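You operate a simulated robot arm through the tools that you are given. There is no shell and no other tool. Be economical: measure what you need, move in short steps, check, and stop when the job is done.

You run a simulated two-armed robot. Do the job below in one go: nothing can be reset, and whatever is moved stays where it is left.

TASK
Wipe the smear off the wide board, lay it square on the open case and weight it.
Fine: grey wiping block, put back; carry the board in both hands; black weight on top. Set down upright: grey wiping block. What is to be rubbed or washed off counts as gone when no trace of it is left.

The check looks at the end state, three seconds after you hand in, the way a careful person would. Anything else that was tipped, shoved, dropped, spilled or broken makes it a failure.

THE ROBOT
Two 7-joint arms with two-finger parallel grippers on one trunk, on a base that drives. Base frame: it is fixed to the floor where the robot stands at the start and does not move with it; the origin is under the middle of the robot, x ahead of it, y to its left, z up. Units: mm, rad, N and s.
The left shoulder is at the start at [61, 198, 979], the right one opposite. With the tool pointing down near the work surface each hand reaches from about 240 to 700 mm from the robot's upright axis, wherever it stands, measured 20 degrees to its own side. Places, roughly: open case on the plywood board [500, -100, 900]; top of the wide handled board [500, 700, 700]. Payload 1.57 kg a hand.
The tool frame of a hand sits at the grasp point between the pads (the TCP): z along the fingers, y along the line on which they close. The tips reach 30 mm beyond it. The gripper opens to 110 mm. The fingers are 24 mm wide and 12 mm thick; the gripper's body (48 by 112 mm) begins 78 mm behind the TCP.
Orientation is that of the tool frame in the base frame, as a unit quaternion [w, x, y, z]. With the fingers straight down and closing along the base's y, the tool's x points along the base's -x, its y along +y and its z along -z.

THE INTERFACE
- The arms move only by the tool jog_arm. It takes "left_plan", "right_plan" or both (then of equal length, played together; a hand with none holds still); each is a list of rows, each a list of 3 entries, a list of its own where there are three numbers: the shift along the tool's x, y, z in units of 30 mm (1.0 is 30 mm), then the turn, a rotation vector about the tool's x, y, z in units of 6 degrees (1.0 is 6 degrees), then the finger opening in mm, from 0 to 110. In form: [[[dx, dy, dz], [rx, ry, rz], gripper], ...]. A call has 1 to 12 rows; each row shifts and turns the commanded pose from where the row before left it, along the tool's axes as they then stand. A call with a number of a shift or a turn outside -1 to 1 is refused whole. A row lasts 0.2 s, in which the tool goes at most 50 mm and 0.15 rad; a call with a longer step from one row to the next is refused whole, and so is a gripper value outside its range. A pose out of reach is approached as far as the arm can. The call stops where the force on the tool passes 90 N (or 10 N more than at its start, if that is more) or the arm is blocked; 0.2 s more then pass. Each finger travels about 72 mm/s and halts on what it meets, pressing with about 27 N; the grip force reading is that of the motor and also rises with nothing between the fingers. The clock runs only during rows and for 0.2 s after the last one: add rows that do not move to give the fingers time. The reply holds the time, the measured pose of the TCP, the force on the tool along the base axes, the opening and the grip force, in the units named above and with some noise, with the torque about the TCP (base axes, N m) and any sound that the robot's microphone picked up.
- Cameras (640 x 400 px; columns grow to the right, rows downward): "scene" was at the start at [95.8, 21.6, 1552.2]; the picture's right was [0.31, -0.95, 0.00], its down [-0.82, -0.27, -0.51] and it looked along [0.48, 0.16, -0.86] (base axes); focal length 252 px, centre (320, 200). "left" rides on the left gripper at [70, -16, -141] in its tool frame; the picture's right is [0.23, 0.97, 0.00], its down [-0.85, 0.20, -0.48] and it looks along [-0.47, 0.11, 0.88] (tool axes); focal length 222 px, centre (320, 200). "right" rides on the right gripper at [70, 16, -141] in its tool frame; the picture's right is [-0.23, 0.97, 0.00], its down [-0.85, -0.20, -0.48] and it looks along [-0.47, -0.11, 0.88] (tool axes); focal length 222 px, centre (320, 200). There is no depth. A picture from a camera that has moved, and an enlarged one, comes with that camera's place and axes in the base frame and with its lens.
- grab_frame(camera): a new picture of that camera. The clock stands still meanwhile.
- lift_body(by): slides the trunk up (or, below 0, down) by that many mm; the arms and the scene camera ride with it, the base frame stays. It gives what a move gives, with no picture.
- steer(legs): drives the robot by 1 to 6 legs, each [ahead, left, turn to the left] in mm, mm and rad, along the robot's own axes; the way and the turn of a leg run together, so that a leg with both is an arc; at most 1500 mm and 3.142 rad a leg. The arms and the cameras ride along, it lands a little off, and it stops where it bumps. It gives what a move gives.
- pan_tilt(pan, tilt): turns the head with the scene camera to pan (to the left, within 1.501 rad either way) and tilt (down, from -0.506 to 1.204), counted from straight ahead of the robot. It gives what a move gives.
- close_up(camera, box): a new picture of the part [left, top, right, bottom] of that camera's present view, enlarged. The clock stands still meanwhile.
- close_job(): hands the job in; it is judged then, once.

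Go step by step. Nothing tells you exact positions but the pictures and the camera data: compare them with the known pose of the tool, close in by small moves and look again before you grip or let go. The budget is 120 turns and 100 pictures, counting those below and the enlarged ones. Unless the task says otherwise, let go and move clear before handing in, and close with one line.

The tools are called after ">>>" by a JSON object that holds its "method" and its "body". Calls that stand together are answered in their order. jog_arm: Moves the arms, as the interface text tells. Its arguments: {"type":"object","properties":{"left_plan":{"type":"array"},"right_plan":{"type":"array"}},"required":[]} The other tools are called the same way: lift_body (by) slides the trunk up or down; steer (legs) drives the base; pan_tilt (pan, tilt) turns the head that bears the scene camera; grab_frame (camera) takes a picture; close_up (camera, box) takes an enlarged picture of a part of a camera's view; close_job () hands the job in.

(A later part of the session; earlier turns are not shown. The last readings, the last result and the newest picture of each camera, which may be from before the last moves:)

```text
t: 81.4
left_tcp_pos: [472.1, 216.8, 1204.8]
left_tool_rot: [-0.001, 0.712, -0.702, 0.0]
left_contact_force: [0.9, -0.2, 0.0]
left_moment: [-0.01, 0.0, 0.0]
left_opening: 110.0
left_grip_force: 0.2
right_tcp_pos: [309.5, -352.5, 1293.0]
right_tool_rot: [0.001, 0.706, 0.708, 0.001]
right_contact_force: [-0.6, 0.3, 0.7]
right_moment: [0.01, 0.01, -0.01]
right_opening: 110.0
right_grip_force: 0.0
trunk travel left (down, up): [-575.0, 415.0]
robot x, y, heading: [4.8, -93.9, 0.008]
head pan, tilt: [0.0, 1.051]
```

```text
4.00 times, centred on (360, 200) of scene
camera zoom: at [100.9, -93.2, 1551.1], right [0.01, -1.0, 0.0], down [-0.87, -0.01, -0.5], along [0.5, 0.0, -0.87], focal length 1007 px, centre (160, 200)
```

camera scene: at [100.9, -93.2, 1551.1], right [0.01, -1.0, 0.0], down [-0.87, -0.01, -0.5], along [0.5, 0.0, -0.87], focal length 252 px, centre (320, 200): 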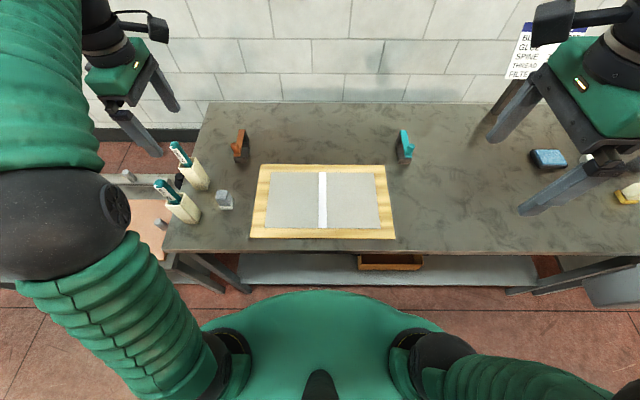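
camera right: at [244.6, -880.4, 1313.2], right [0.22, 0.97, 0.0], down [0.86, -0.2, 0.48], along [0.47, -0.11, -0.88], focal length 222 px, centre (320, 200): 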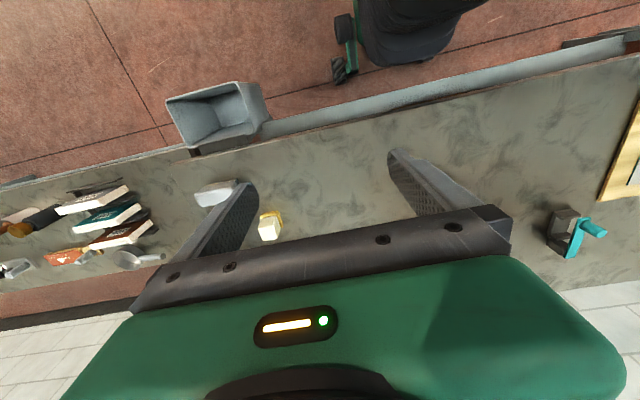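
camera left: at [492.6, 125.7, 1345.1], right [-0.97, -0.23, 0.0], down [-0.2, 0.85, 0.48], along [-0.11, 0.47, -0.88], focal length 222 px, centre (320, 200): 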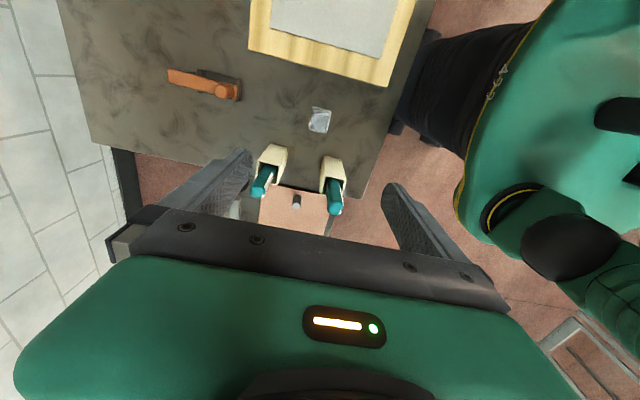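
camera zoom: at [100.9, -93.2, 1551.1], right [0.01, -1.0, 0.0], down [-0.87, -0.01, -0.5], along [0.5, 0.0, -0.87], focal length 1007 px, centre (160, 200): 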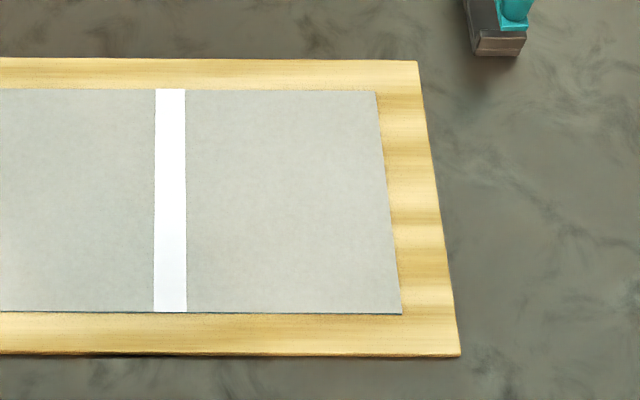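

The case is axis-aligned: x≈[391, 588], y≈[-266, 66], centre ≈ [490, -100]. Now I drive to the board, centred at y≈640.

>>> {"method": "steer", "body": {"legs": [[0, 765, -0.008]]}}

>>> {"method": "lift_body", "body": {"by": -200}}

>>> {"method": "pan_tilt", "body": {"pan": 0.0, "tilt": 1.05}}

>>> {"method": "grab_frame", "body": {"camera": "scene"}}

```text
t: 85.5
left_tcp_pos: [483.4, 959.3, 1205.5]
left_tool_rot: [0.003, -0.705, 0.709, 0.001]
left_contact_force: [-0.2, 0.2, -1.1]
left_moment: [0.03, 0.01, -0.01]
left_opening: 110.1
left_grip_force: 0.0
right_tcp_pos: [308.8, 392.7, 1292.7]
right_tool_rot: [0.0, 0.714, 0.7, 0.002]
right_contact_force: [0.3, 1.3, 0.2]
right_moment: [0.05, -0.03, 0.02]
right_opening: 109.8
right_grip_force: 0.0
trunk travel left (down, up): [-575.0, 415.0]
robot x, y, heading: [1.8, 662.1, -0.014]
head pan, tilt: [0.0, 1.051]
```

```text
t: 87.7
left_tcp_pos: [481.6, 963.0, 1004.5]
left_tool_rot: [0.002, -0.705, 0.709, 0.0]
left_contact_force: [-0.4, 0.6, 0.6]
left_moment: [0.04, 0.0, 0.02]
left_opening: 109.9
left_grip_force: 0.2
right_tcp_pos: [306.8, 395.9, 1090.5]
right_tool_rot: [0.0, 0.713, 0.701, 0.002]
right_contact_force: [0.6, 0.5, 0.2]
right_moment: [0.01, 0.03, -0.01]
right_opening: 109.9
right_grip_force: 0.1
trunk travel left (down, up): [-375.0, 615.0]
robot x, y, heading: [5.2, 660.8, -0.012]
head pan, tilt: [0.0, 1.051]
```

```text
t: 88.3
left_tcp_pos: [481.9, 963.9, 1004.7]
left_tool_rot: [0.001, -0.705, 0.709, 0.0]
left_contact_force: [0.5, -0.1, 0.4]
left_moment: [-0.02, 0.0, 0.0]
left_opening: 110.2
left_grip_force: 0.2
right_tcp_pos: [306.8, 397.0, 1092.4]
right_tool_rot: [0.0, 0.714, 0.7, 0.001]
right_contact_force: [0.9, -0.8, -0.5]
right_moment: [-0.02, -0.01, -0.02]
right_opening: 110.2
right_grip_force: 0.2
trunk travel left (down, up): [-375.0, 615.0]
robot x, y, heading: [3.3, 659.6, -0.018]
head pan, tilt: [0.0, 1.051]
```

```text
41 pictures are left
camera scene: at [105.0, 658.5, 1351.1], right [-0.02, -1.0, 0.0], down [-0.87, 0.01, -0.5], along [0.5, -0.01, -0.87], focal length 252 px, centre (320, 200)
```

scene: 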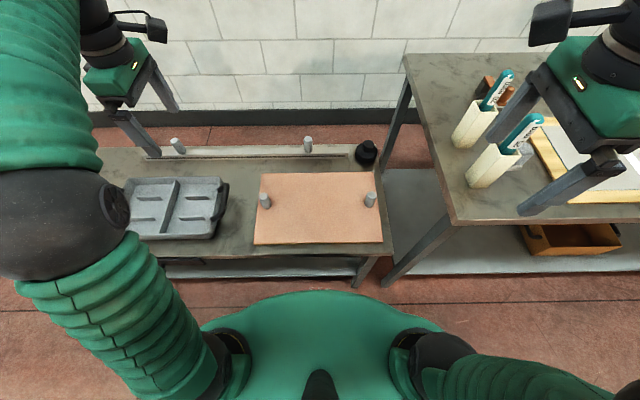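

>>> {"method": "close_up", "body": {"camera": "scene", "box": [240, 150, 400, 260]}}

```text
3.64 times, centred on (320, 205) of scene
camera zoom: at [105.0, 658.5, 1351.1], right [-0.02, -1.0, 0.0], down [-0.87, 0.01, -0.5], along [0.5, -0.01, -0.87], focal length 915 px, centre (320, 182)
```

zoom: 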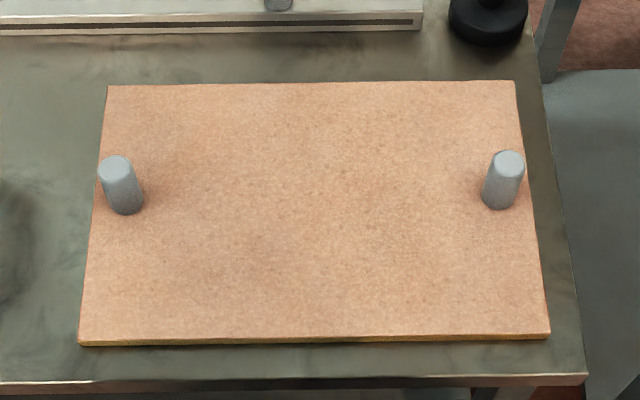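

Board: 370×243 mm, centre ≈ [480, 657], square; pegs ≈ [480, 815] and [480, 501], about 27 mm thick, tops near z 737. I bring both hands above the pegs.

>>> {"method": "jog_arm", "body": {"left_plan": [[[0.497, 0, 0.683], [0, 0, 0], 110], [[0.497, 0, 0.683], [0, 0, 0], 110], [[0.497, 0, 0.683], [0, 0, 0], 110], [[0.497, 0, 0.683], [0, 0, 0], 110], [[0.497, 0, 0.683], [0, 0, 0], 110], [[0.497, 0, 0.683], [0, 0, 0], 110], [[0.497, 0, 0.683], [0, 0, 0], 110], [[0.497, 0, 0.683], [0, 0, 0], 110], [[0.497, 0, 0.683], [0, 0, 0], 110], [[0.497, 0, 0.683], [0, 0, 0], 110]], "right_plan": [[[0.343, 0.577, 0.97], [0, 0, 0], 110], [[0.343, 0.577, 0.97], [0, 0, 0], 110], [[0.343, 0.577, 0.97], [0, 0, 0], 110], [[0.343, 0.577, 0.97], [0, 0, 0], 110], [[0.343, 0.577, 0.97], [0, 0, 0], 110], [[0.343, 0.577, 0.97], [0, 0, 0], 110], [[0.343, 0.577, 0.97], [0, 0, 0], 110], [[0.343, 0.577, 0.97], [0, 0, 0], 110], [[0.343, 0.577, 0.97], [0, 0, 0], 110], [[0.343, 0.577, 0.97], [0, 0, 0], 110]]}}

>>> {"method": "grab_frame", "body": {"camera": "left"}}

>>> {"method": "grab_frame", "body": {"camera": "right"}}

>>> {"method": "grab_frame", "body": {"camera": "scene"}}

```text
t: 90.5
left_tcp_pos: [484.2, 811.1, 795.7]
left_tool_rot: [0.001, -0.705, 0.709, 0.001]
left_contact_force: [0.3, 0.8, 0.3]
left_moment: [0.06, 0.0, 0.0]
left_opening: 110.0
left_grip_force: 0.1
right_tcp_pos: [482.9, 493.9, 797.0]
right_tool_rot: [-0.001, 0.713, 0.701, 0.001]
right_contact_force: [0.9, -0.8, 0.4]
right_moment: [0.02, 0.02, 0.0]
right_opening: 110.2
right_grip_force: 0.1
trunk travel left (down, up): [-375.0, 615.0]
robot x, y, heading: [6.0, 657.3, -0.018]
head pan, tilt: [0.0, 1.051]
```

```text
39 pictures are left
camera left: at [499.0, 741.8, 938.0], right [-0.98, -0.22, 0.0], down [-0.19, 0.86, 0.48], along [-0.11, 0.47, -0.88], focal length 222 px, centre (320, 200)
```

left: 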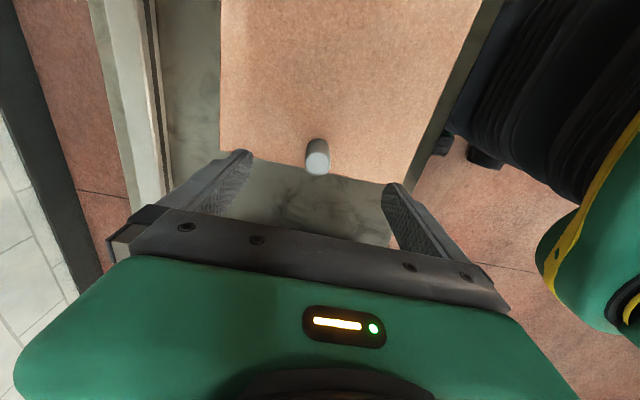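

```text
38 pictures are left
camera right: at [500.6, 564.3, 938.4], right [0.97, -0.24, 0.0], down [-0.22, -0.85, 0.48], along [-0.12, -0.46, -0.88], focal length 222 px, centre (320, 200)
```

right: 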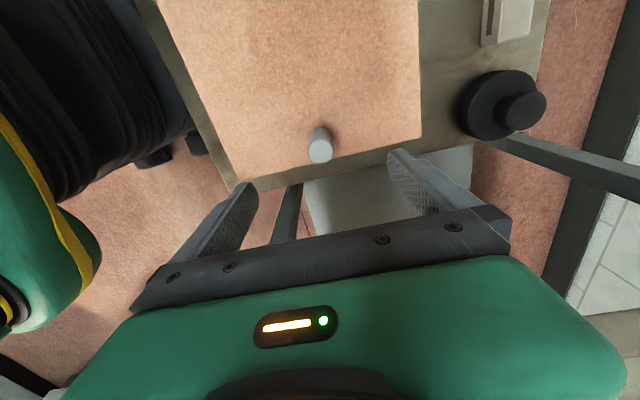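

```text
37 pictures are left
camera scene: at [107.9, 657.8, 1350.9], right [-0.02, -1.0, 0.0], down [-0.87, 0.01, -0.49], along [0.49, -0.01, -0.87], focal length 252 px, centre (320, 200)
```

scene: 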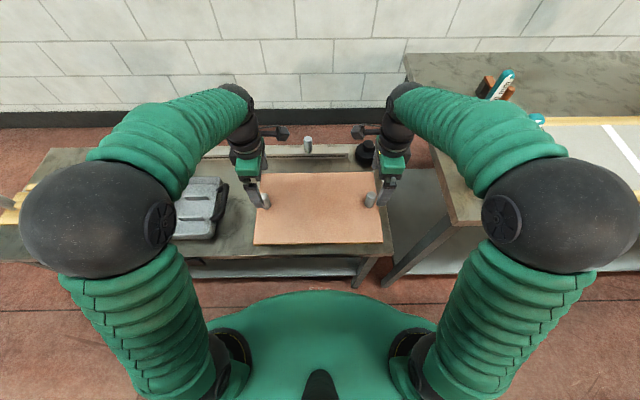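

Left hand is over its peg (~[485, 811]); the right needs +13 mm in y. Adjusting and lowering both around the pegs.

>>> {"method": "jog_arm", "body": {"left_plan": [[[0, 0, 0], [0, 0, 0], 110], [[0, 0, 0.7], [0, 0, 0], 110], [[0, 0, 0.7], [0, 0, 0], 110], [[0, 0, 0.7], [0, 0, 0], 110], [[0, 0, 0.65], [0, 0, 0], 110], [[0, 0, 0], [0, 0, 0], 110]], "right_plan": [[[0.43, 0.1, 0], [0, 0, 0], 110], [[0, 0, 0.7], [0, 0, 0], 110], [[0, 0, 0.7], [0, 0, 0], 110], [[0, 0, 0.7], [0, 0, 0], 110], [[0, 0, 0.65], [0, 0, 0], 110], [[0, 0, 0], [0, 0, 0], 110]]}}

>>> {"method": "grab_frame", "body": {"camera": "left"}}

>>> {"method": "grab_frame", "body": {"camera": "right"}}

```text
t: 91.9
left_tcp_pos: [480.5, 813.9, 718.0]
left_tool_rot: [0.001, -0.705, 0.709, 0.001]
left_contact_force: [-0.7, 0.6, 0.0]
left_moment: [0.02, 0.0, 0.02]
left_opening: 109.9
left_grip_force: 0.1
right_tcp_pos: [487.1, 507.6, 718.4]
right_tool_rot: [0.001, 0.714, 0.7, 0.002]
right_contact_force: [0.1, 0.4, 0.3]
right_moment: [0.02, 0.01, -0.01]
right_opening: 109.9
right_grip_force: 0.1
trunk travel left (down, up): [-375.0, 615.0]
robot x, y, heading: [10.2, 661.8, -0.012]
head pan, tilt: [0.0, 1.051]
```

```text
36 pictures are left
camera left: at [495.3, 744.0, 859.0], right [-0.98, -0.22, 0.0], down [-0.2, 0.86, 0.48], along [-0.1, 0.47, -0.88], focal length 222 px, centre (320, 200)
```

left: 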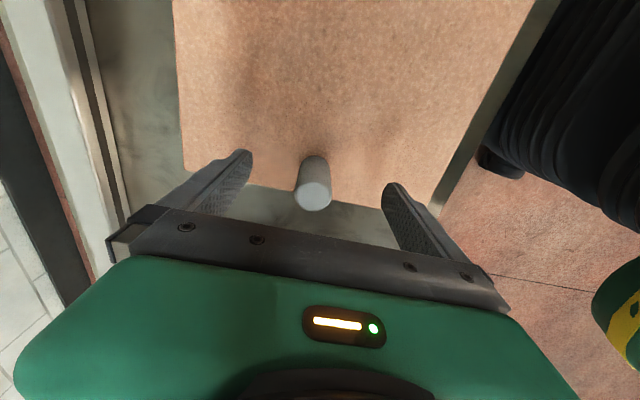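

```text
35 pictures are left
camera right: at [505.1, 577.8, 860.5], right [0.97, -0.25, 0.0], down [-0.22, -0.85, 0.48], along [-0.12, -0.46, -0.88], focal length 222 px, centre (320, 200)
```

right: 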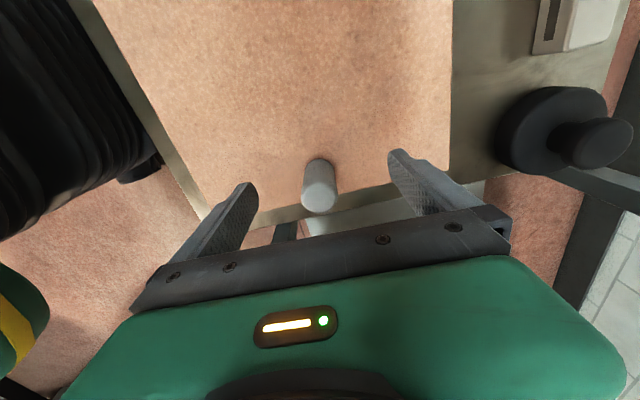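

Both pegs lie between the fingers. Slight trim and close.

>>> {"method": "jog_arm", "body": {"left_plan": [[[0, -0.12, 0.2], [0, 0, 0], 110], [[0, 0, 0], [0, 0, 0], 80], [[0, 0, 0], [0, 0, 0], 50], [[0, 0, 0], [0, 0, 0], 30], [[0, 0, 0], [0, 0, 0], 10], [[0, 0, 0], [0, 0, 0], 10], [[0, 0, 0], [0, 0, 0], 10]], "right_plan": [[[0, 0, 0.2], [0, 0, 0], 110], [[0, 0, 0], [0, 0, 0], 80], [[0, 0, 0], [0, 0, 0], 50], [[0, 0, 0], [0, 0, 0], 30], [[0, 0, 0], [0, 0, 0], 10], [[0, 0, 0], [0, 0, 0], 10], [[0, 0, 0], [0, 0, 0], 10]]}}

>>> {"method": "grab_frame", "body": {"camera": "left"}}

>>> {"method": "grab_frame", "body": {"camera": "right"}}

```text
t: 93.5
left_tcp_pos: [485.0, 813.8, 709.5]
left_tool_rot: [0.002, -0.705, 0.71, 0.001]
left_contact_force: [1.3, 0.8, 1.8]
left_moment: [-0.01, 0.5, 0.03]
left_opening: 28.8
left_grip_force: 26.9
right_tcp_pos: [486.5, 508.2, 713.6]
right_tool_rot: [0.0, 0.714, 0.7, 0.001]
right_contact_force: [-3.8, -0.3, 0.2]
right_moment: [-0.08, 0.65, -0.02]
right_opening: 28.5
right_grip_force: 26.9
trunk travel left (down, up): [-375.0, 615.0]
robot x, y, heading: [3.8, 658.7, -0.016]
head pan, tilt: [0.0, 1.051]
```

```text
34 pictures are left
camera left: at [499.6, 743.8, 852.6], right [-0.98, -0.22, 0.0], down [-0.2, 0.86, 0.48], along [-0.1, 0.47, -0.88], focal length 222 px, centre (320, 200)
```

left: 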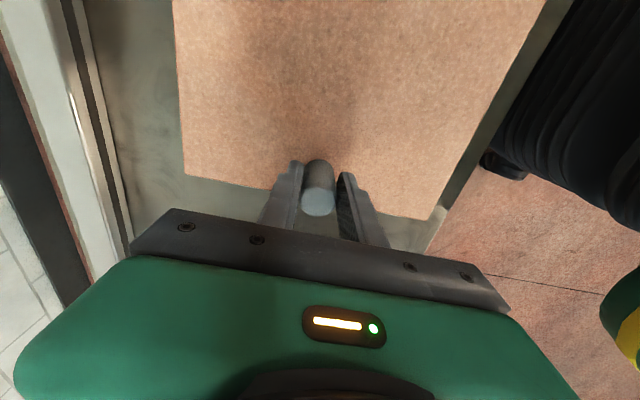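

```text
33 pictures are left
camera right: at [504.4, 578.2, 853.8], right [0.97, -0.24, 0.0], down [-0.22, -0.85, 0.48], along [-0.12, -0.46, -0.88], focal length 222 px, centre (320, 200)
```

right: 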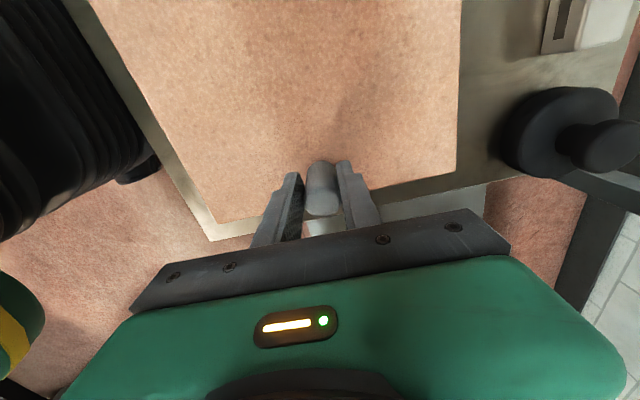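

Both pegs gripped. Test lift with the trunk.

>>> {"method": "lift_body", "body": {"by": 30}}

>>> {"method": "close_up", "body": {"camera": "scene", "box": [230, 130, 410, 270]}}

```text
t: 94.3
left_tcp_pos: [484.7, 812.6, 739.6]
left_tool_rot: [0.0, -0.705, 0.709, 0.001]
left_contact_force: [-0.2, -0.2, -3.8]
left_moment: [-0.33, -0.44, -0.08]
left_opening: 28.4
left_grip_force: 27.3
right_tcp_pos: [487.6, 508.3, 743.1]
right_tool_rot: [-0.001, 0.714, 0.7, 0.001]
right_contact_force: [0.3, -0.3, -7.0]
right_moment: [-0.16, 0.48, -0.01]
right_opening: 28.4
right_grip_force: 27.3
trunk travel left (down, up): [-405.0, 585.0]
robot x, y, heading: [7.0, 661.6, -0.017]
head pan, tilt: [0.0, 1.051]
```

```text
2.86 times, centred on (320, 200) of scene
camera zoom: at [108.5, 658.2, 1380.7], right [-0.02, -1.0, 0.0], down [-0.87, 0.01, -0.49], along [0.49, -0.01, -0.87], focal length 719 px, centre (320, 200)
```

zoom: 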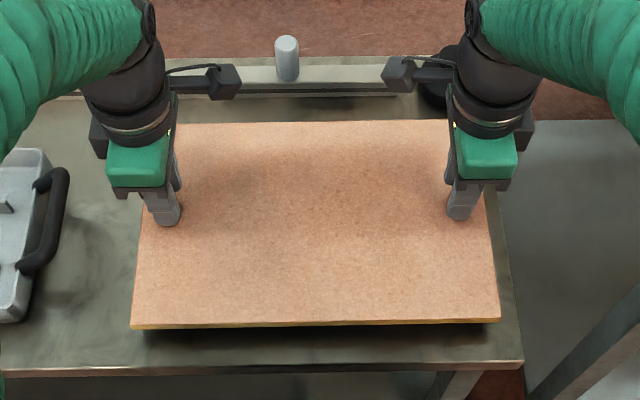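

Lifted level, about 11 N total. I raise it well above the brush handles (tops ~1075) before driving.

>>> {"method": "lift_body", "body": {"by": 475}}

>>> {"method": "steer", "body": {"legs": [[0, -780, 0.016]]}}

>>> {"method": "grab_frame", "body": {"camera": "scene"}}

```text
refused: 475 is not a number from -400 to 400
```

```text
t: 95.9
left_tcp_pos: [480.3, 684.8, 741.7]
left_tool_rot: [-0.003, 0.707, -0.707, -0.001]
left_contact_force: [-0.3, -0.4, 1.0]
left_moment: [0.05, 0.02, 0.01]
left_opening: 9.9
left_grip_force: 0.1
right_tcp_pos: [483.0, 408.5, 743.9]
right_tool_rot: [-0.01, 0.698, 0.716, 0.015]
right_contact_force: [15.0, 55.5, 2.0]
right_moment: [-5.6, 2.64, -0.18]
right_opening: 28.8
right_grip_force: 27.1
trunk travel left (down, up): [-405.0, 585.0]
robot x, y, heading: [9.9, 531.5, -0.012]
head pan, tilt: [0.0, 1.051]
stopped in leg 1: the robot was blocked; the commanded pose is now the measured one
```

```text
31 pictures are left
camera scene: at [107.0, 540.4, 1381.0], right [-0.01, -1.0, 0.01], down [-0.87, 0.01, -0.49], along [0.49, -0.01, -0.87], focal length 252 px, centre (320, 200)
```

scene: 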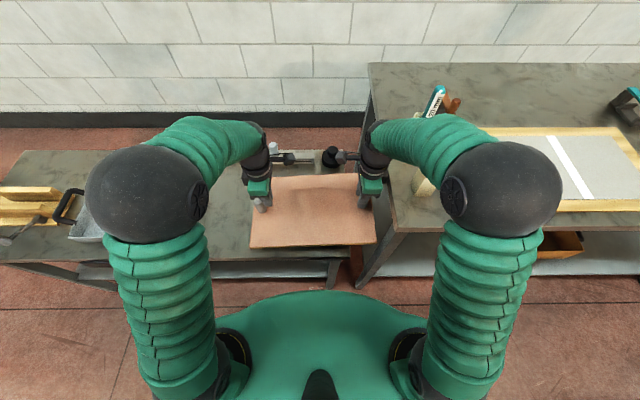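

The lift was refused (over 400) while the drive still ran, so the board's edge met the higher bench and the left hand slipped off its peg. I inspect before anything else.

>>> {"method": "close_up", "body": {"camera": "scene", "box": [220, 70, 480, 270]}}

>>> {"method": "grab_frame", "body": {"camera": "left"}}

>>> {"method": "grab_frame", "body": {"camera": "right"}}

```text
2.00 times, centred on (350, 170) of scene
camera zoom: at [107.0, 540.4, 1381.0], right [-0.01, -1.0, 0.01], down [-0.87, 0.01, -0.49], along [0.49, -0.01, -0.87], focal length 503 px, centre (260, 260)
```

zoom: 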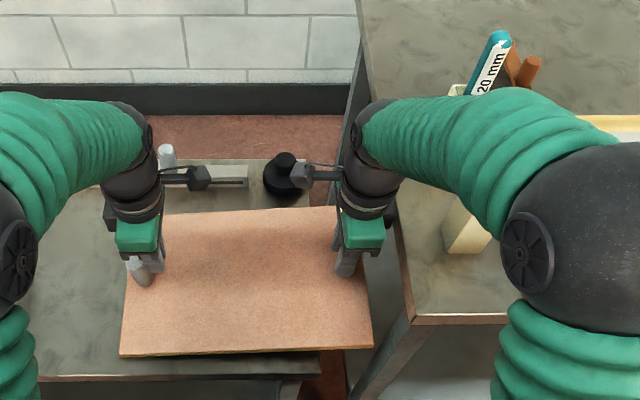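

```text
29 pictures are left
camera left: at [495.2, 615.8, 883.9], right [-0.97, -0.23, 0.0], down [-0.2, 0.85, 0.48], along [-0.11, 0.47, -0.88], focal length 222 px, centre (320, 200)
```

left: 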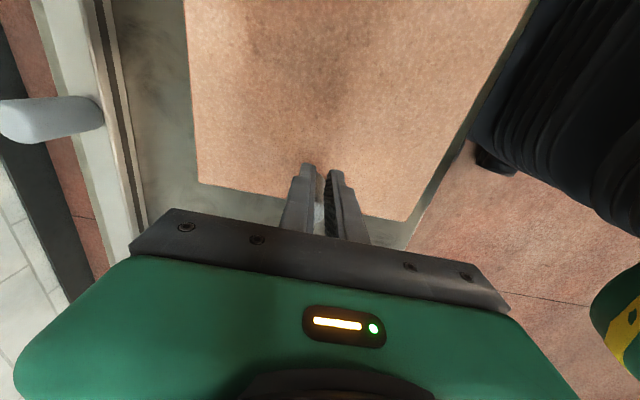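

```text
28 pictures are left
camera right: at [497.0, 474.9, 887.7], right [0.98, -0.2, 0.0], down [-0.18, -0.88, 0.45], along [-0.09, -0.44, -0.89], focal length 222 px, centre (320, 200)
```

right: 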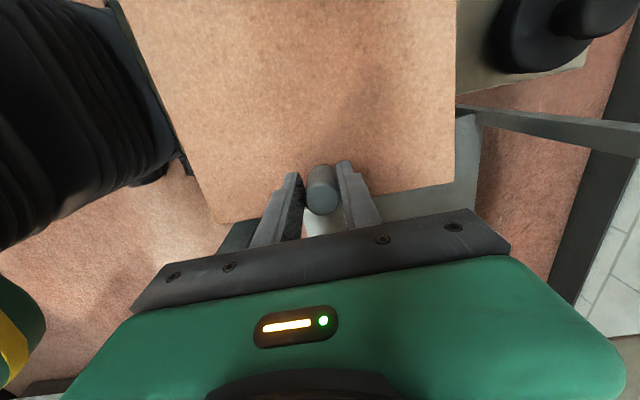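

The board is still square and held by the right hand; objects look untouched. I back off left to relieve the contact.

>>> {"method": "steer", "body": {"legs": [[0, 130, 0]]}}

```text
t: 97.2
left_tcp_pos: [481.2, 804.2, 743.0]
left_tool_rot: [0.006, -0.706, 0.708, 0.005]
left_contact_force: [-2.2, -3.6, 2.0]
left_moment: [-0.26, 0.07, 0.06]
left_opening: 10.7
left_grip_force: 0.5
right_tcp_pos: [483.0, 519.0, 742.6]
right_tool_rot: [-0.011, 0.704, 0.71, 0.015]
right_contact_force: [0.7, 0.5, -4.2]
right_moment: [0.48, 1.05, -0.06]
right_opening: 28.7
right_grip_force: 26.9
trunk travel left (down, up): [-405.0, 585.0]
robot x, y, heading: [9.6, 659.2, -0.008]
head pan, tilt: [0.0, 1.051]
```

Right tool has been tilted ~2° by the contact, so I set the board down flat on its bench, then re-square both hands and re-grip.

>>> {"method": "lift_body", "body": {"by": -28}}

>>> {"method": "jog_arm", "body": {"left_plan": [[[0, 0, 0], [0, 0, 0], 50], [[0, 0, 0], [0, 0, 0], 80], [[0, 0, 0], [0, 0, 0], 110], [[0, 0, 0], [0, 0, 0], 110], [[0, 0, 0], [0, 0, 0], 110]], "right_plan": [[[0, 0, 0], [0, 0, 0], 50], [[0, 0, 0], [0, 0, 0], 80], [[0, 0, 0], [0, 0, 0], 110], [[0, 0, 0], [0, 0, 0], 110], [[0, 0, 0], [0.05, -0.35, 0.08], 110]]}}

>>> {"method": "grab_frame", "body": {"camera": "left"}}

>>> {"method": "grab_frame", "body": {"camera": "right"}}

```text
t: 97.9
left_tcp_pos: [478.8, 810.1, 715.5]
left_tool_rot: [0.004, -0.707, 0.707, 0.0]
left_contact_force: [-0.8, -3.9, 1.7]
left_moment: [-0.24, 0.04, -0.02]
left_opening: 9.6
left_grip_force: 0.0
right_tcp_pos: [481.8, 524.5, 716.0]
right_tool_rot: [-0.007, 0.705, 0.709, 0.011]
right_contact_force: [0.1, -0.1, 1.4]
right_moment: [0.82, 0.44, -0.03]
right_opening: 28.4
right_grip_force: 27.4
trunk travel left (down, up): [-377.0, 613.0]
robot x, y, heading: [2.7, 656.8, -0.011]
head pan, tilt: [0.0, 1.051]
```

```text
t: 99.1
left_tcp_pos: [479.1, 813.4, 715.3]
left_tool_rot: [0.003, -0.706, 0.708, 0.0]
left_contact_force: [0.0, -1.0, 0.0]
left_moment: [0.02, 0.0, 0.0]
left_opening: 110.0
left_grip_force: 0.2
right_tcp_pos: [482.3, 525.9, 715.3]
right_tool_rot: [0.004, 0.707, 0.707, -0.003]
right_contact_force: [0.1, 0.2, 0.0]
right_moment: [0.01, -0.01, -0.03]
right_opening: 110.1
right_grip_force: 0.1
trunk travel left (down, up): [-377.0, 613.0]
robot x, y, heading: [7.9, 659.6, -0.01]
head pan, tilt: [0.0, 1.051]
```

```text
27 pictures are left
camera left: at [494.3, 742.5, 857.2], right [-0.97, -0.23, -0.01], down [-0.2, 0.85, 0.48], along [-0.1, 0.47, -0.88], focal length 222 px, centre (320, 200)
```

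left: 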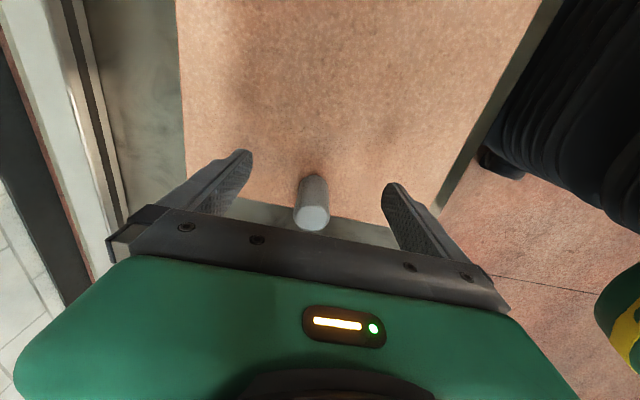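

```text
26 pictures are left
camera right: at [497.9, 597.5, 856.4], right [0.97, -0.23, 0.0], down [-0.2, -0.85, 0.49], along [-0.11, -0.48, -0.87], focal length 222 px, centre (320, 200)
```

right: 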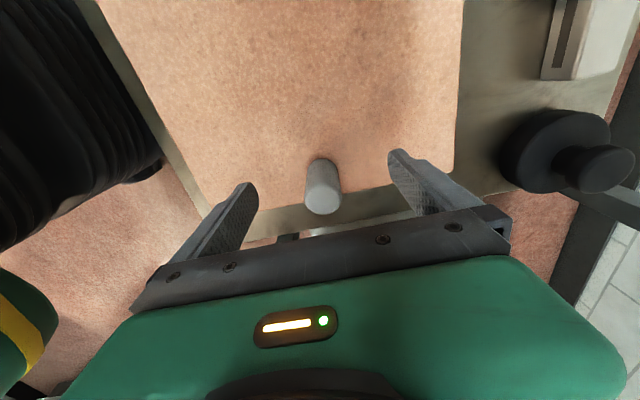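

Board lies flat again; pegs at about [482, 827] and [483, 522]. Centring hands and re-gripping.

>>> {"method": "jog_arm", "body": {"left_plan": [[[-0.45, -0.07, 0], [0, 0, 0], 110], [[0, 0, 0.1], [0, 0, 0], 110], [[0, 0, 0], [0, 0, 0], 80], [[0, 0, 0], [0, 0, 0], 50], [[0, 0, 0], [0, 0, 0], 30], [[0, 0, 0], [0, 0, 0], 10], [[0, 0, 0], [0, 0, 0], 10], [[0, 0, 0], [0, 0, 0], 10]], "right_plan": [[[-0.13, 0, 0], [0, 0, 0], 110], [[0, 0, 0.1], [0, 0, 0], 110], [[0, 0, 0], [0, 0, 0], 80], [[0, 0, 0], [0, 0, 0], 50], [[0, 0, 0], [0, 0, 0], 30], [[0, 0, 0], [0, 0, 0], 10], [[0, 0, 0], [0, 0, 0], 10], [[0, 0, 0], [0, 0, 0], 10]]}}

>>> {"method": "grab_frame", "body": {"camera": "left"}}

>>> {"method": "grab_frame", "body": {"camera": "right"}}

```text
t: 100.9
left_tcp_pos: [480.4, 825.3, 711.8]
left_tool_rot: [0.002, -0.706, 0.708, 0.0]
left_contact_force: [-1.6, -0.1, 1.9]
left_moment: [0.0, 0.68, -0.09]
left_opening: 28.6
left_grip_force: 27.3
right_tcp_pos: [481.0, 521.2, 714.2]
right_tool_rot: [0.004, 0.707, 0.708, -0.003]
right_contact_force: [3.6, -0.1, 0.3]
right_moment: [0.03, 0.33, -0.07]
right_opening: 28.4
right_grip_force: 26.8
trunk travel left (down, up): [-377.0, 613.0]
robot x, y, heading: [8.1, 654.8, -0.008]
head pan, tilt: [0.0, 1.051]
```

```text
25 pictures are left
camera left: at [495.6, 755.2, 854.3], right [-0.97, -0.23, -0.01], down [-0.2, 0.85, 0.48], along [-0.1, 0.47, -0.88], focal length 222 px, centre (320, 200)
```

left: 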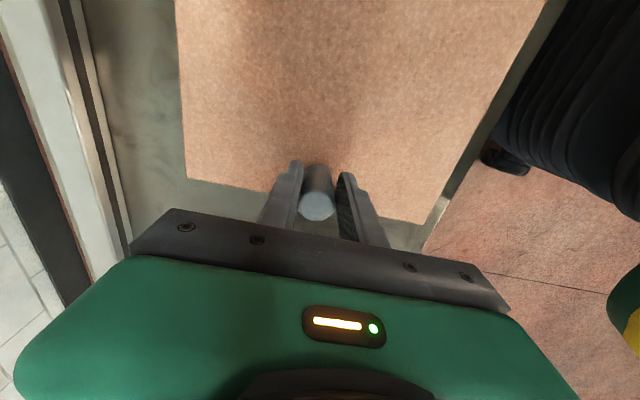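

```text
24 pictures are left
camera right: at [497.8, 593.2, 854.3], right [0.97, -0.23, 0.0], down [-0.2, -0.85, 0.49], along [-0.11, -0.48, -0.87], focal length 222 px, centre (320, 200)
```

right: 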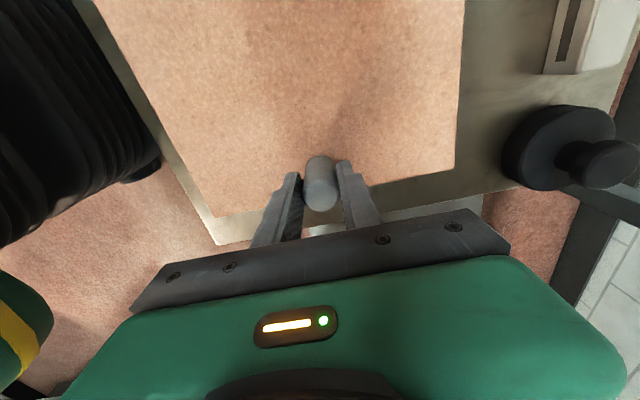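

Both pegs gripped centrally again. I lift in two stages, checking the grip before driving.

>>> {"method": "lift_body", "body": {"by": 390}}

```text
t: 104.6
left_tcp_pos: [482.0, 824.4, 1102.7]
left_tool_rot: [0.003, -0.707, 0.707, 0.001]
left_contact_force: [0.4, 0.6, -4.1]
left_moment: [-0.16, 0.53, -0.02]
left_opening: 28.3
left_grip_force: 26.4
right_tcp_pos: [481.4, 522.2, 1103.5]
right_tool_rot: [0.004, 0.707, 0.707, -0.004]
right_contact_force: [-0.2, -0.5, -5.4]
right_moment: [-0.07, -0.49, 0.01]
right_opening: 28.4
right_grip_force: 27.0
trunk travel left (down, up): [-767.0, 223.0]
robot x, y, heading: [6.0, 655.6, -0.013]
head pan, tilt: [0.0, 1.051]
```

>>> {"method": "lift_body", "body": {"by": 100}}

```text
t: 106.0
left_tcp_pos: [482.3, 826.3, 1203.6]
left_tool_rot: [0.003, -0.706, 0.708, 0.001]
left_contact_force: [-0.1, 0.6, -4.8]
left_moment: [-0.14, 0.5, 0.0]
left_opening: 28.7
left_grip_force: 27.2
right_tcp_pos: [482.7, 522.3, 1203.8]
right_tool_rot: [0.005, 0.707, 0.707, -0.004]
right_contact_force: [0.7, -0.9, -5.4]
right_moment: [-0.04, -0.51, 0.01]
right_opening: 28.8
right_grip_force: 27.3
trunk travel left (down, up): [-867.0, 123.0]
robot x, y, heading: [6.2, 659.6, -0.014]
head pan, tilt: [0.0, 1.051]
```

Board bottom is at ~1150, clear of the brushes. Driving right to the case.

>>> {"method": "steer", "body": {"legs": [[6, -787, 0.012]]}}

>>> {"method": "grab_frame", "body": {"camera": "scene"}}

```text
t: 110.3
left_tcp_pos: [483.7, 38.5, 1201.5]
left_tool_rot: [-0.002, 0.716, -0.699, 0.0]
left_contact_force: [-0.7, 1.1, -5.5]
left_moment: [0.08, 0.54, -0.09]
left_opening: 28.6
left_grip_force: 27.0
right_tcp_pos: [491.0, -264.8, 1203.1]
right_tool_rot: [0.005, 0.698, 0.716, -0.004]
right_contact_force: [0.4, 0.9, -5.1]
right_moment: [-0.25, -0.61, -0.04]
right_opening: 28.6
right_grip_force: 27.1
trunk travel left (down, up): [-867.0, 123.0]
robot x, y, heading: [10.1, -145.4, 0.015]
head pan, tilt: [0.0, 1.051]
```

```text
23 pictures are left
camera scene: at [114.8, -137.1, 1842.8], right [0.01, -1.0, 0.0], down [-0.87, -0.01, -0.49], along [0.49, 0.0, -0.87], focal length 252 px, centre (320, 200)
```

scene: 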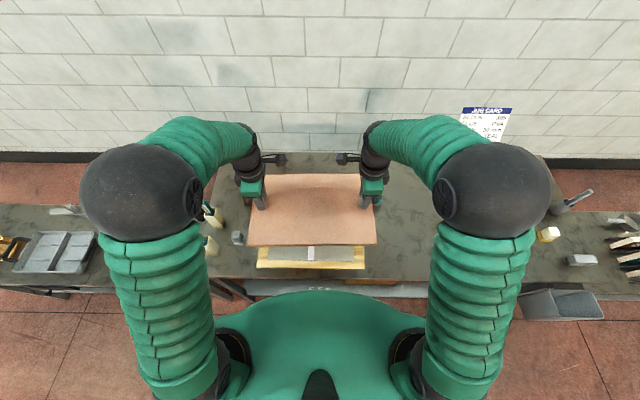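

Board centre is at y≈-113 with yaw ≈ +0.024; I correct by a small drive.

>>> {"method": "steer", "body": {"legs": [[4, 26, -0.023]]}}

>>> {"method": "jog_arm", "body": {"left_plan": [[[0, 0, 0], [0, 0, 0], 10], [[0, 0, 0], [0, 0, 0], 10]], "right_plan": [[[0, 0, 0], [0, 0, 0], 10], [[0, 0, 0], [0, 0, 0], 10]]}}

```text
t: 111.1
left_tcp_pos: [488.6, 51.9, 1203.3]
left_tool_rot: [-0.004, 0.707, -0.707, 0.001]
left_contact_force: [1.4, -0.3, -5.8]
left_moment: [0.05, 0.61, 0.12]
left_opening: 28.5
left_grip_force: 26.4
right_tcp_pos: [489.8, -251.3, 1204.5]
right_tool_rot: [0.005, 0.706, 0.708, -0.003]
right_contact_force: [-2.4, 0.5, -4.0]
right_moment: [0.14, -0.57, 0.28]
right_opening: 28.4
right_grip_force: 27.0
trunk travel left (down, up): [-867.0, 123.0]
robot x, y, heading: [17.3, -121.6, -0.016]
head pan, tilt: [0.0, 1.051]
```

```text
t: 111.7
left_tcp_pos: [487.1, 53.4, 1203.3]
left_tool_rot: [-0.003, 0.708, -0.707, 0.001]
left_contact_force: [-1.6, 0.6, -2.6]
left_moment: [-0.16, 0.66, -0.14]
left_opening: 28.5
left_grip_force: 26.9
right_tcp_pos: [489.7, -250.7, 1205.0]
right_tool_rot: [0.006, 0.706, 0.708, -0.004]
right_contact_force: [0.8, 0.1, -6.4]
right_moment: [-0.36, -0.64, -0.19]
right_opening: 28.7
right_grip_force: 26.8
trunk travel left (down, up): [-867.0, 123.0]
robot x, y, heading: [19.4, -117.9, -0.009]
head pan, tilt: [0.0, 1.051]
```

Centre [488, -99], square. Lowering the trunk toward the case.

>>> {"method": "lift_body", "body": {"by": -210}}

>>> {"method": "grab_frame", "body": {"camera": "scene"}}

```text
t: 113.9
left_tcp_pos: [487.4, 41.0, 994.8]
left_tool_rot: [-0.007, 0.707, -0.707, -0.001]
left_contact_force: [1.0, -0.6, -4.7]
left_moment: [0.01, 0.51, 0.0]
left_opening: 28.8
left_grip_force: 27.1
right_tcp_pos: [488.3, -262.4, 995.2]
right_tool_rot: [0.004, 0.707, 0.707, 0.0]
right_contact_force: [0.6, 0.2, -4.6]
right_moment: [0.02, -0.48, 0.02]
right_opening: 28.7
right_grip_force: 27.1
trunk travel left (down, up): [-657.0, 333.0]
robot x, y, heading: [17.7, -115.2, -0.017]
head pan, tilt: [0.0, 1.051]
```

```text
22 pictures are left
camera scene: at [118.1, -124.0, 1632.9], right [-0.01, -1.0, 0.0], down [-0.87, 0.01, -0.49], along [0.49, 0.0, -0.87], focal length 252 px, centre (320, 200)
```

scene: 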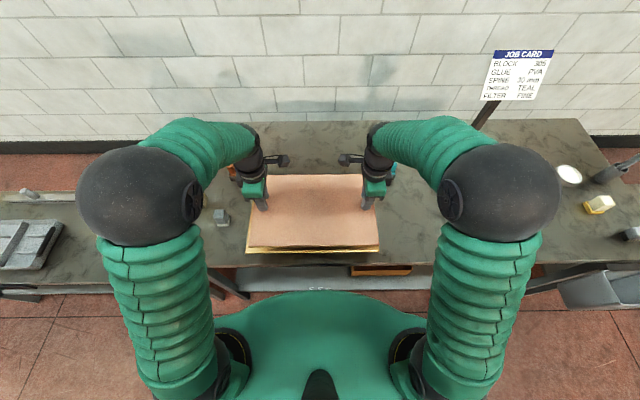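

Centre reads [488, -111] now; shift both hands together by +11 mm in y, +4 in x.

>>> {"method": "jog_arm", "body": {"left_plan": [[[-0.18, -0.06, 0], [0, 0, 0], 10], [[-0.18, -0.06, 0], [0, 0, 0], 10], [[0, 0, 0], [0, 0, 0], 10]], "right_plan": [[[0.18, 0.06, 0], [0, 0, 0], 10], [[0.18, 0.06, 0], [0, 0, 0], 10], [[0, 0, 0], [0, 0, 0], 10]]}}

>>> {"method": "lift_body", "body": {"by": -30}}

>>> {"method": "close_up", "body": {"camera": "scene", "box": [230, 150, 400, 270]}}

```text
t: 114.7
left_tcp_pos: [490.4, 53.9, 995.1]
left_tool_rot: [-0.007, 0.708, -0.706, -0.001]
left_contact_force: [0.4, 6.2, -2.6]
left_moment: [-0.47, 0.54, 0.1]
left_opening: 28.7
left_grip_force: 27.0
right_tcp_pos: [489.9, -248.6, 995.5]
right_tool_rot: [0.003, 0.707, 0.707, -0.001]
right_contact_force: [0.3, -6.0, -9.1]
right_moment: [-0.44, -0.51, -0.05]
right_opening: 28.5
right_grip_force: 26.9
trunk travel left (down, up): [-657.0, 333.0]
robot x, y, heading: [17.9, -117.7, -0.009]
head pan, tilt: [0.0, 1.051]
```

```text
t: 115.5
left_tcp_pos: [492.0, 55.3, 963.7]
left_tool_rot: [-0.006, 0.708, -0.706, -0.001]
left_contact_force: [0.3, 10.3, -4.1]
left_moment: [-0.08, 0.39, 0.23]
left_opening: 28.7
left_grip_force: 27.0
right_tcp_pos: [490.1, -249.0, 964.8]
right_tool_rot: [0.005, 0.706, 0.708, 0.0]
right_contact_force: [-1.0, -9.9, -5.3]
right_moment: [-0.26, -0.44, 0.13]
right_opening: 28.5
right_grip_force: 26.6
trunk travel left (down, up): [-627.0, 363.0]
robot x, y, heading: [17.2, -119.8, -0.014]
head pan, tilt: [0.0, 1.051]
```

```text
3.33 times, centred on (315, 210) of scene
camera zoom: at [118.0, -119.6, 1602.8], right [-0.01, -1.0, 0.0], down [-0.87, 0.01, -0.49], along [0.49, -0.01, -0.87], focal length 839 px, centre (337, 167)
```

zoom: 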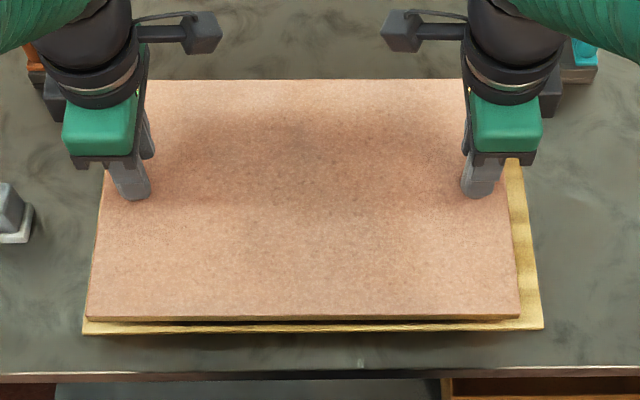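

Compared with the plywood (on which the case is centred), the board should go about 6 mm to -y and 4 mm to +x. Adjusting, then lowering gradually.

>>> {"method": "jog_arm", "body": {"left_plan": [[[0.24, -0.13, 0], [0, 0, 0], 10], [[0, 0, 0], [0, 0, 0], 10]], "right_plan": [[[-0.18, 0.13, 0], [0, 0, 0], 10], [[0, 0, 0], [0, 0, 0], 10]]}}

>>> {"method": "lift_body", "body": {"by": -14}}

>>> {"method": "close_up", "body": {"camera": "scene", "box": [230, 150, 400, 270]}}

```text
t: 116.1
left_tcp_pos: [495.6, 47.4, 965.1]
left_tool_rot: [-0.007, 0.708, -0.707, -0.002]
left_contact_force: [0.2, 20.1, -6.6]
left_moment: [0.46, 0.55, 0.16]
left_opening: 28.5
left_grip_force: 27.0
right_tcp_pos: [494.6, -255.3, 964.5]
right_tool_rot: [0.004, 0.707, 0.708, 0.0]
right_contact_force: [-1.0, -20.8, -4.3]
right_moment: [-0.17, -0.51, -0.03]
right_opening: 28.8
right_grip_force: 27.3
trunk travel left (down, up): [-627.0, 363.0]
robot x, y, heading: [19.3, -118.7, -0.019]
head pan, tilt: [0.0, 1.051]
```

```text
t: 116.7
left_tcp_pos: [494.9, 47.4, 950.1]
left_tool_rot: [-0.007, 0.708, -0.707, -0.002]
left_contact_force: [-0.4, 24.5, -6.8]
left_moment: [0.87, 0.77, 0.07]
left_opening: 28.5
left_grip_force: 26.8
right_tcp_pos: [492.8, -255.8, 952.1]
right_tool_rot: [0.004, 0.707, 0.708, -0.001]
right_contact_force: [-0.2, -24.9, -4.1]
right_moment: [-0.38, -0.81, -0.01]
right_opening: 28.9
right_grip_force: 27.3
trunk travel left (down, up): [-613.0, 377.0]
robot x, y, heading: [21.1, -117.4, -0.013]
head pan, tilt: [0.0, 1.051]
```

```text
3.33 times, centred on (315, 210) of scene
camera zoom: at [118.3, -119.8, 1588.8], right [-0.01, -1.0, 0.0], down [-0.87, 0.01, -0.49], along [0.49, -0.01, -0.87], focal length 839 px, centre (337, 167)
```

zoom: 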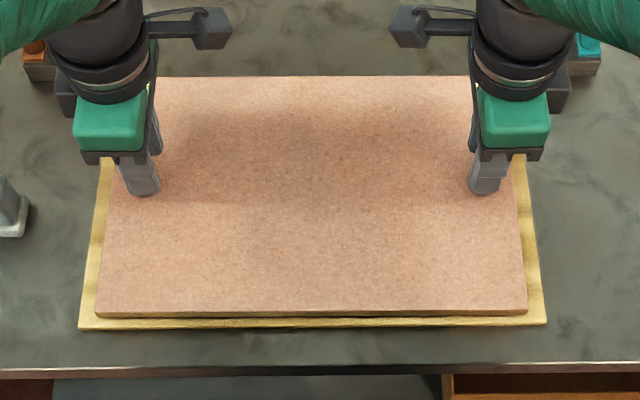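

Aligned now. The hands squeeze the board (~24 N), so I widen by 3 mm and lower to contact.

>>> {"method": "jog_arm", "body": {"left_plan": [[[-0.06, 0, 0], [0, 0, 0], 10], [[0, 0, 0], [0, 0, 0], 10]], "right_plan": [[[-0.06, 0, 0], [0, 0, 0], 10], [[0, 0, 0], [0, 0, 0], 10]]}}

>>> {"method": "lift_body", "body": {"by": -5}}

>>> {"method": "lift_body", "body": {"by": -3}}

```text
t: 117.3
left_tcp_pos: [496.7, 45.8, 950.5]
left_tool_rot: [0.005, -0.707, 0.708, -0.001]
left_contact_force: [0.1, -0.6, -2.2]
left_moment: [-0.47, 0.36, -0.11]
left_opening: 27.2
left_grip_force: 26.6
right_tcp_pos: [492.3, -253.0, 951.8]
right_tool_rot: [0.003, 0.705, 0.709, -0.001]
right_contact_force: [0.7, 0.8, -9.0]
right_moment: [-0.62, -0.34, 0.09]
right_opening: 28.4
right_grip_force: 27.2
trunk travel left (down, up): [-613.0, 377.0]
robot x, y, heading: [18.1, -120.8, -0.01]
head pan, tilt: [0.0, 1.051]
```

```text
t: 117.8
left_tcp_pos: [496.0, 46.2, 945.0]
left_tool_rot: [0.005, -0.706, 0.708, -0.001]
left_contact_force: [0.3, -16.6, -2.1]
left_moment: [-1.0, 0.31, 0.12]
left_opening: 27.2
left_grip_force: 27.0
right_tcp_pos: [492.0, -252.9, 946.3]
right_tool_rot: [0.002, 0.706, 0.708, 0.001]
right_contact_force: [1.1, 17.9, -7.6]
right_moment: [-0.01, -0.32, 0.05]
right_opening: 28.2
right_grip_force: 26.7
trunk travel left (down, up): [-608.0, 382.0]
robot x, y, heading: [17.4, -117.6, -0.012]
head pan, tilt: [0.0, 1.051]
```

```text
t: 118.4
left_tcp_pos: [497.2, 46.8, 944.6]
left_tool_rot: [0.007, -0.707, 0.707, -0.001]
left_contact_force: [2.2, -26.2, 13.3]
left_moment: [-0.89, 0.74, -0.06]
left_opening: 27.3
left_grip_force: 27.1
right_tcp_pos: [492.6, -254.5, 944.5]
right_tool_rot: [0.004, 0.706, 0.708, 0.002]
right_contact_force: [4.2, 23.8, 4.6]
right_moment: [0.4, 0.59, 0.08]
right_opening: 28.9
right_grip_force: 27.1
trunk travel left (down, up): [-605.0, 385.0]
robot x, y, heading: [17.3, -114.9, -0.008]
head pan, tilt: [0.0, 1.051]
```

Contact with the case at TCP z≈944. Check alignment before release.

>>> {"method": "close_up", "body": {"camera": "scene", "box": [230, 150, 400, 270]}}

```text
3.33 times, centred on (315, 210) of scene
camera zoom: at [115.9, -120.7, 1581.6], right [-0.01, -1.0, 0.0], down [-0.87, 0.01, -0.5], along [0.5, -0.01, -0.87], focal length 839 px, centre (337, 167)
```

zoom: 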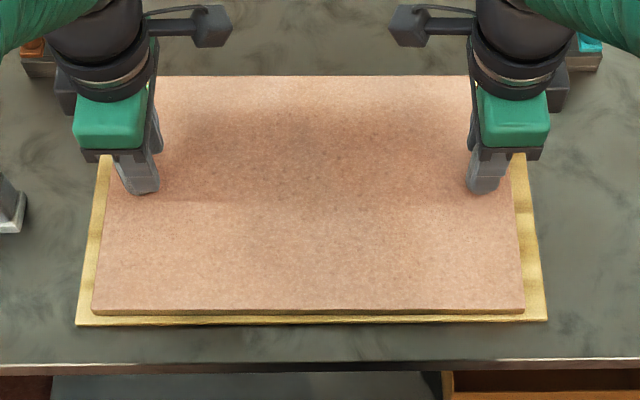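

Within about 3 mm and half a degree; good. Releasing both hands and rising.

>>> {"method": "jog_arm", "body": {"left_plan": [[[0, 0, 0], [0, 0, 0], 40], [[0, 0, 0], [0, 0, 0], 70], [[0, 0, 0], [0, 0, 0], 90], [[0, 0, 0], [0, 0, 0], 90], [[0, 0, -0.5], [0, 0, 0], 90], [[0, 0, -1], [0, 0, 0], 90], [[0, 0, -1], [0, 0, 0], 90], [[0, 0, -1], [0, 0, 0], 90]], "right_plan": [[[0, 0, 0], [0, 0, 0], 40], [[0, 0, 0], [0, 0, 0], 70], [[0, 0, 0], [0, 0, 0], 90], [[0, 0, 0], [0, 0, 0], 90], [[0, 0, -0.5], [0, 0, 0], 90], [[0, 0, -1], [0, 0, 0], 90], [[0, 0, -1], [0, 0, 0], 90], [[0, 0, -1], [0, 0, 0], 90]]}}

>>> {"method": "lift_body", "body": {"by": 200}}

>>> {"method": "grab_frame", "body": {"camera": "scene"}}

```text
t: 120.2
left_tcp_pos: [491.2, 47.6, 1048.7]
left_tool_rot: [0.008, -0.707, 0.707, -0.001]
left_contact_force: [-0.1, 0.1, -0.2]
left_moment: [-0.03, -0.01, 0.03]
left_opening: 89.9
left_grip_force: 0.1
right_tcp_pos: [491.7, -252.9, 1049.9]
right_tool_rot: [0.004, 0.707, 0.707, 0.001]
right_contact_force: [-0.7, -0.4, 0.1]
right_moment: [0.03, 0.0, -0.03]
right_opening: 90.0
right_grip_force: 0.0
trunk travel left (down, up): [-605.0, 385.0]
robot x, y, heading: [16.9, -116.0, -0.018]
head pan, tilt: [0.0, 1.051]
```

```text
t: 122.3
left_tcp_pos: [492.3, 47.4, 1248.3]
left_tool_rot: [0.006, -0.707, 0.708, 0.001]
left_contact_force: [-0.4, 0.8, -0.6]
left_moment: [-0.03, 0.0, -0.01]
left_opening: 90.1
left_grip_force: 0.0
right_tcp_pos: [492.7, -253.4, 1249.6]
right_tool_rot: [0.003, 0.707, 0.707, 0.0]
right_contact_force: [-0.4, 0.5, -0.7]
right_moment: [-0.03, 0.01, -0.03]
right_opening: 90.1
right_grip_force: 0.2
trunk travel left (down, up): [-805.0, 185.0]
robot x, y, heading: [18.6, -118.2, -0.011]
head pan, tilt: [0.0, 1.051]
```

```text
18 pictures are left
camera scene: at [116.7, -119.8, 1781.0], right [-0.01, -1.0, 0.0], down [-0.87, 0.01, -0.5], along [0.49, -0.01, -0.87], focal length 252 px, centre (320, 200)
```

scene: 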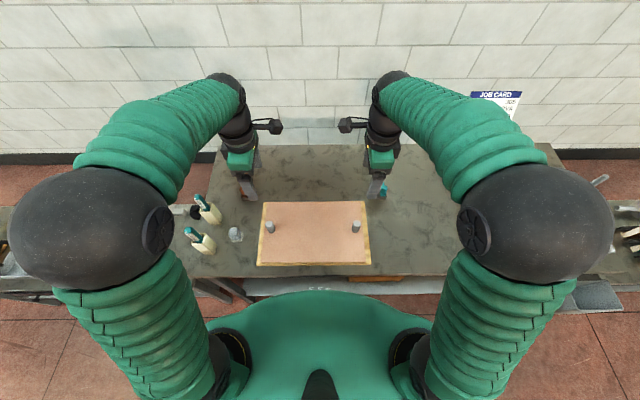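

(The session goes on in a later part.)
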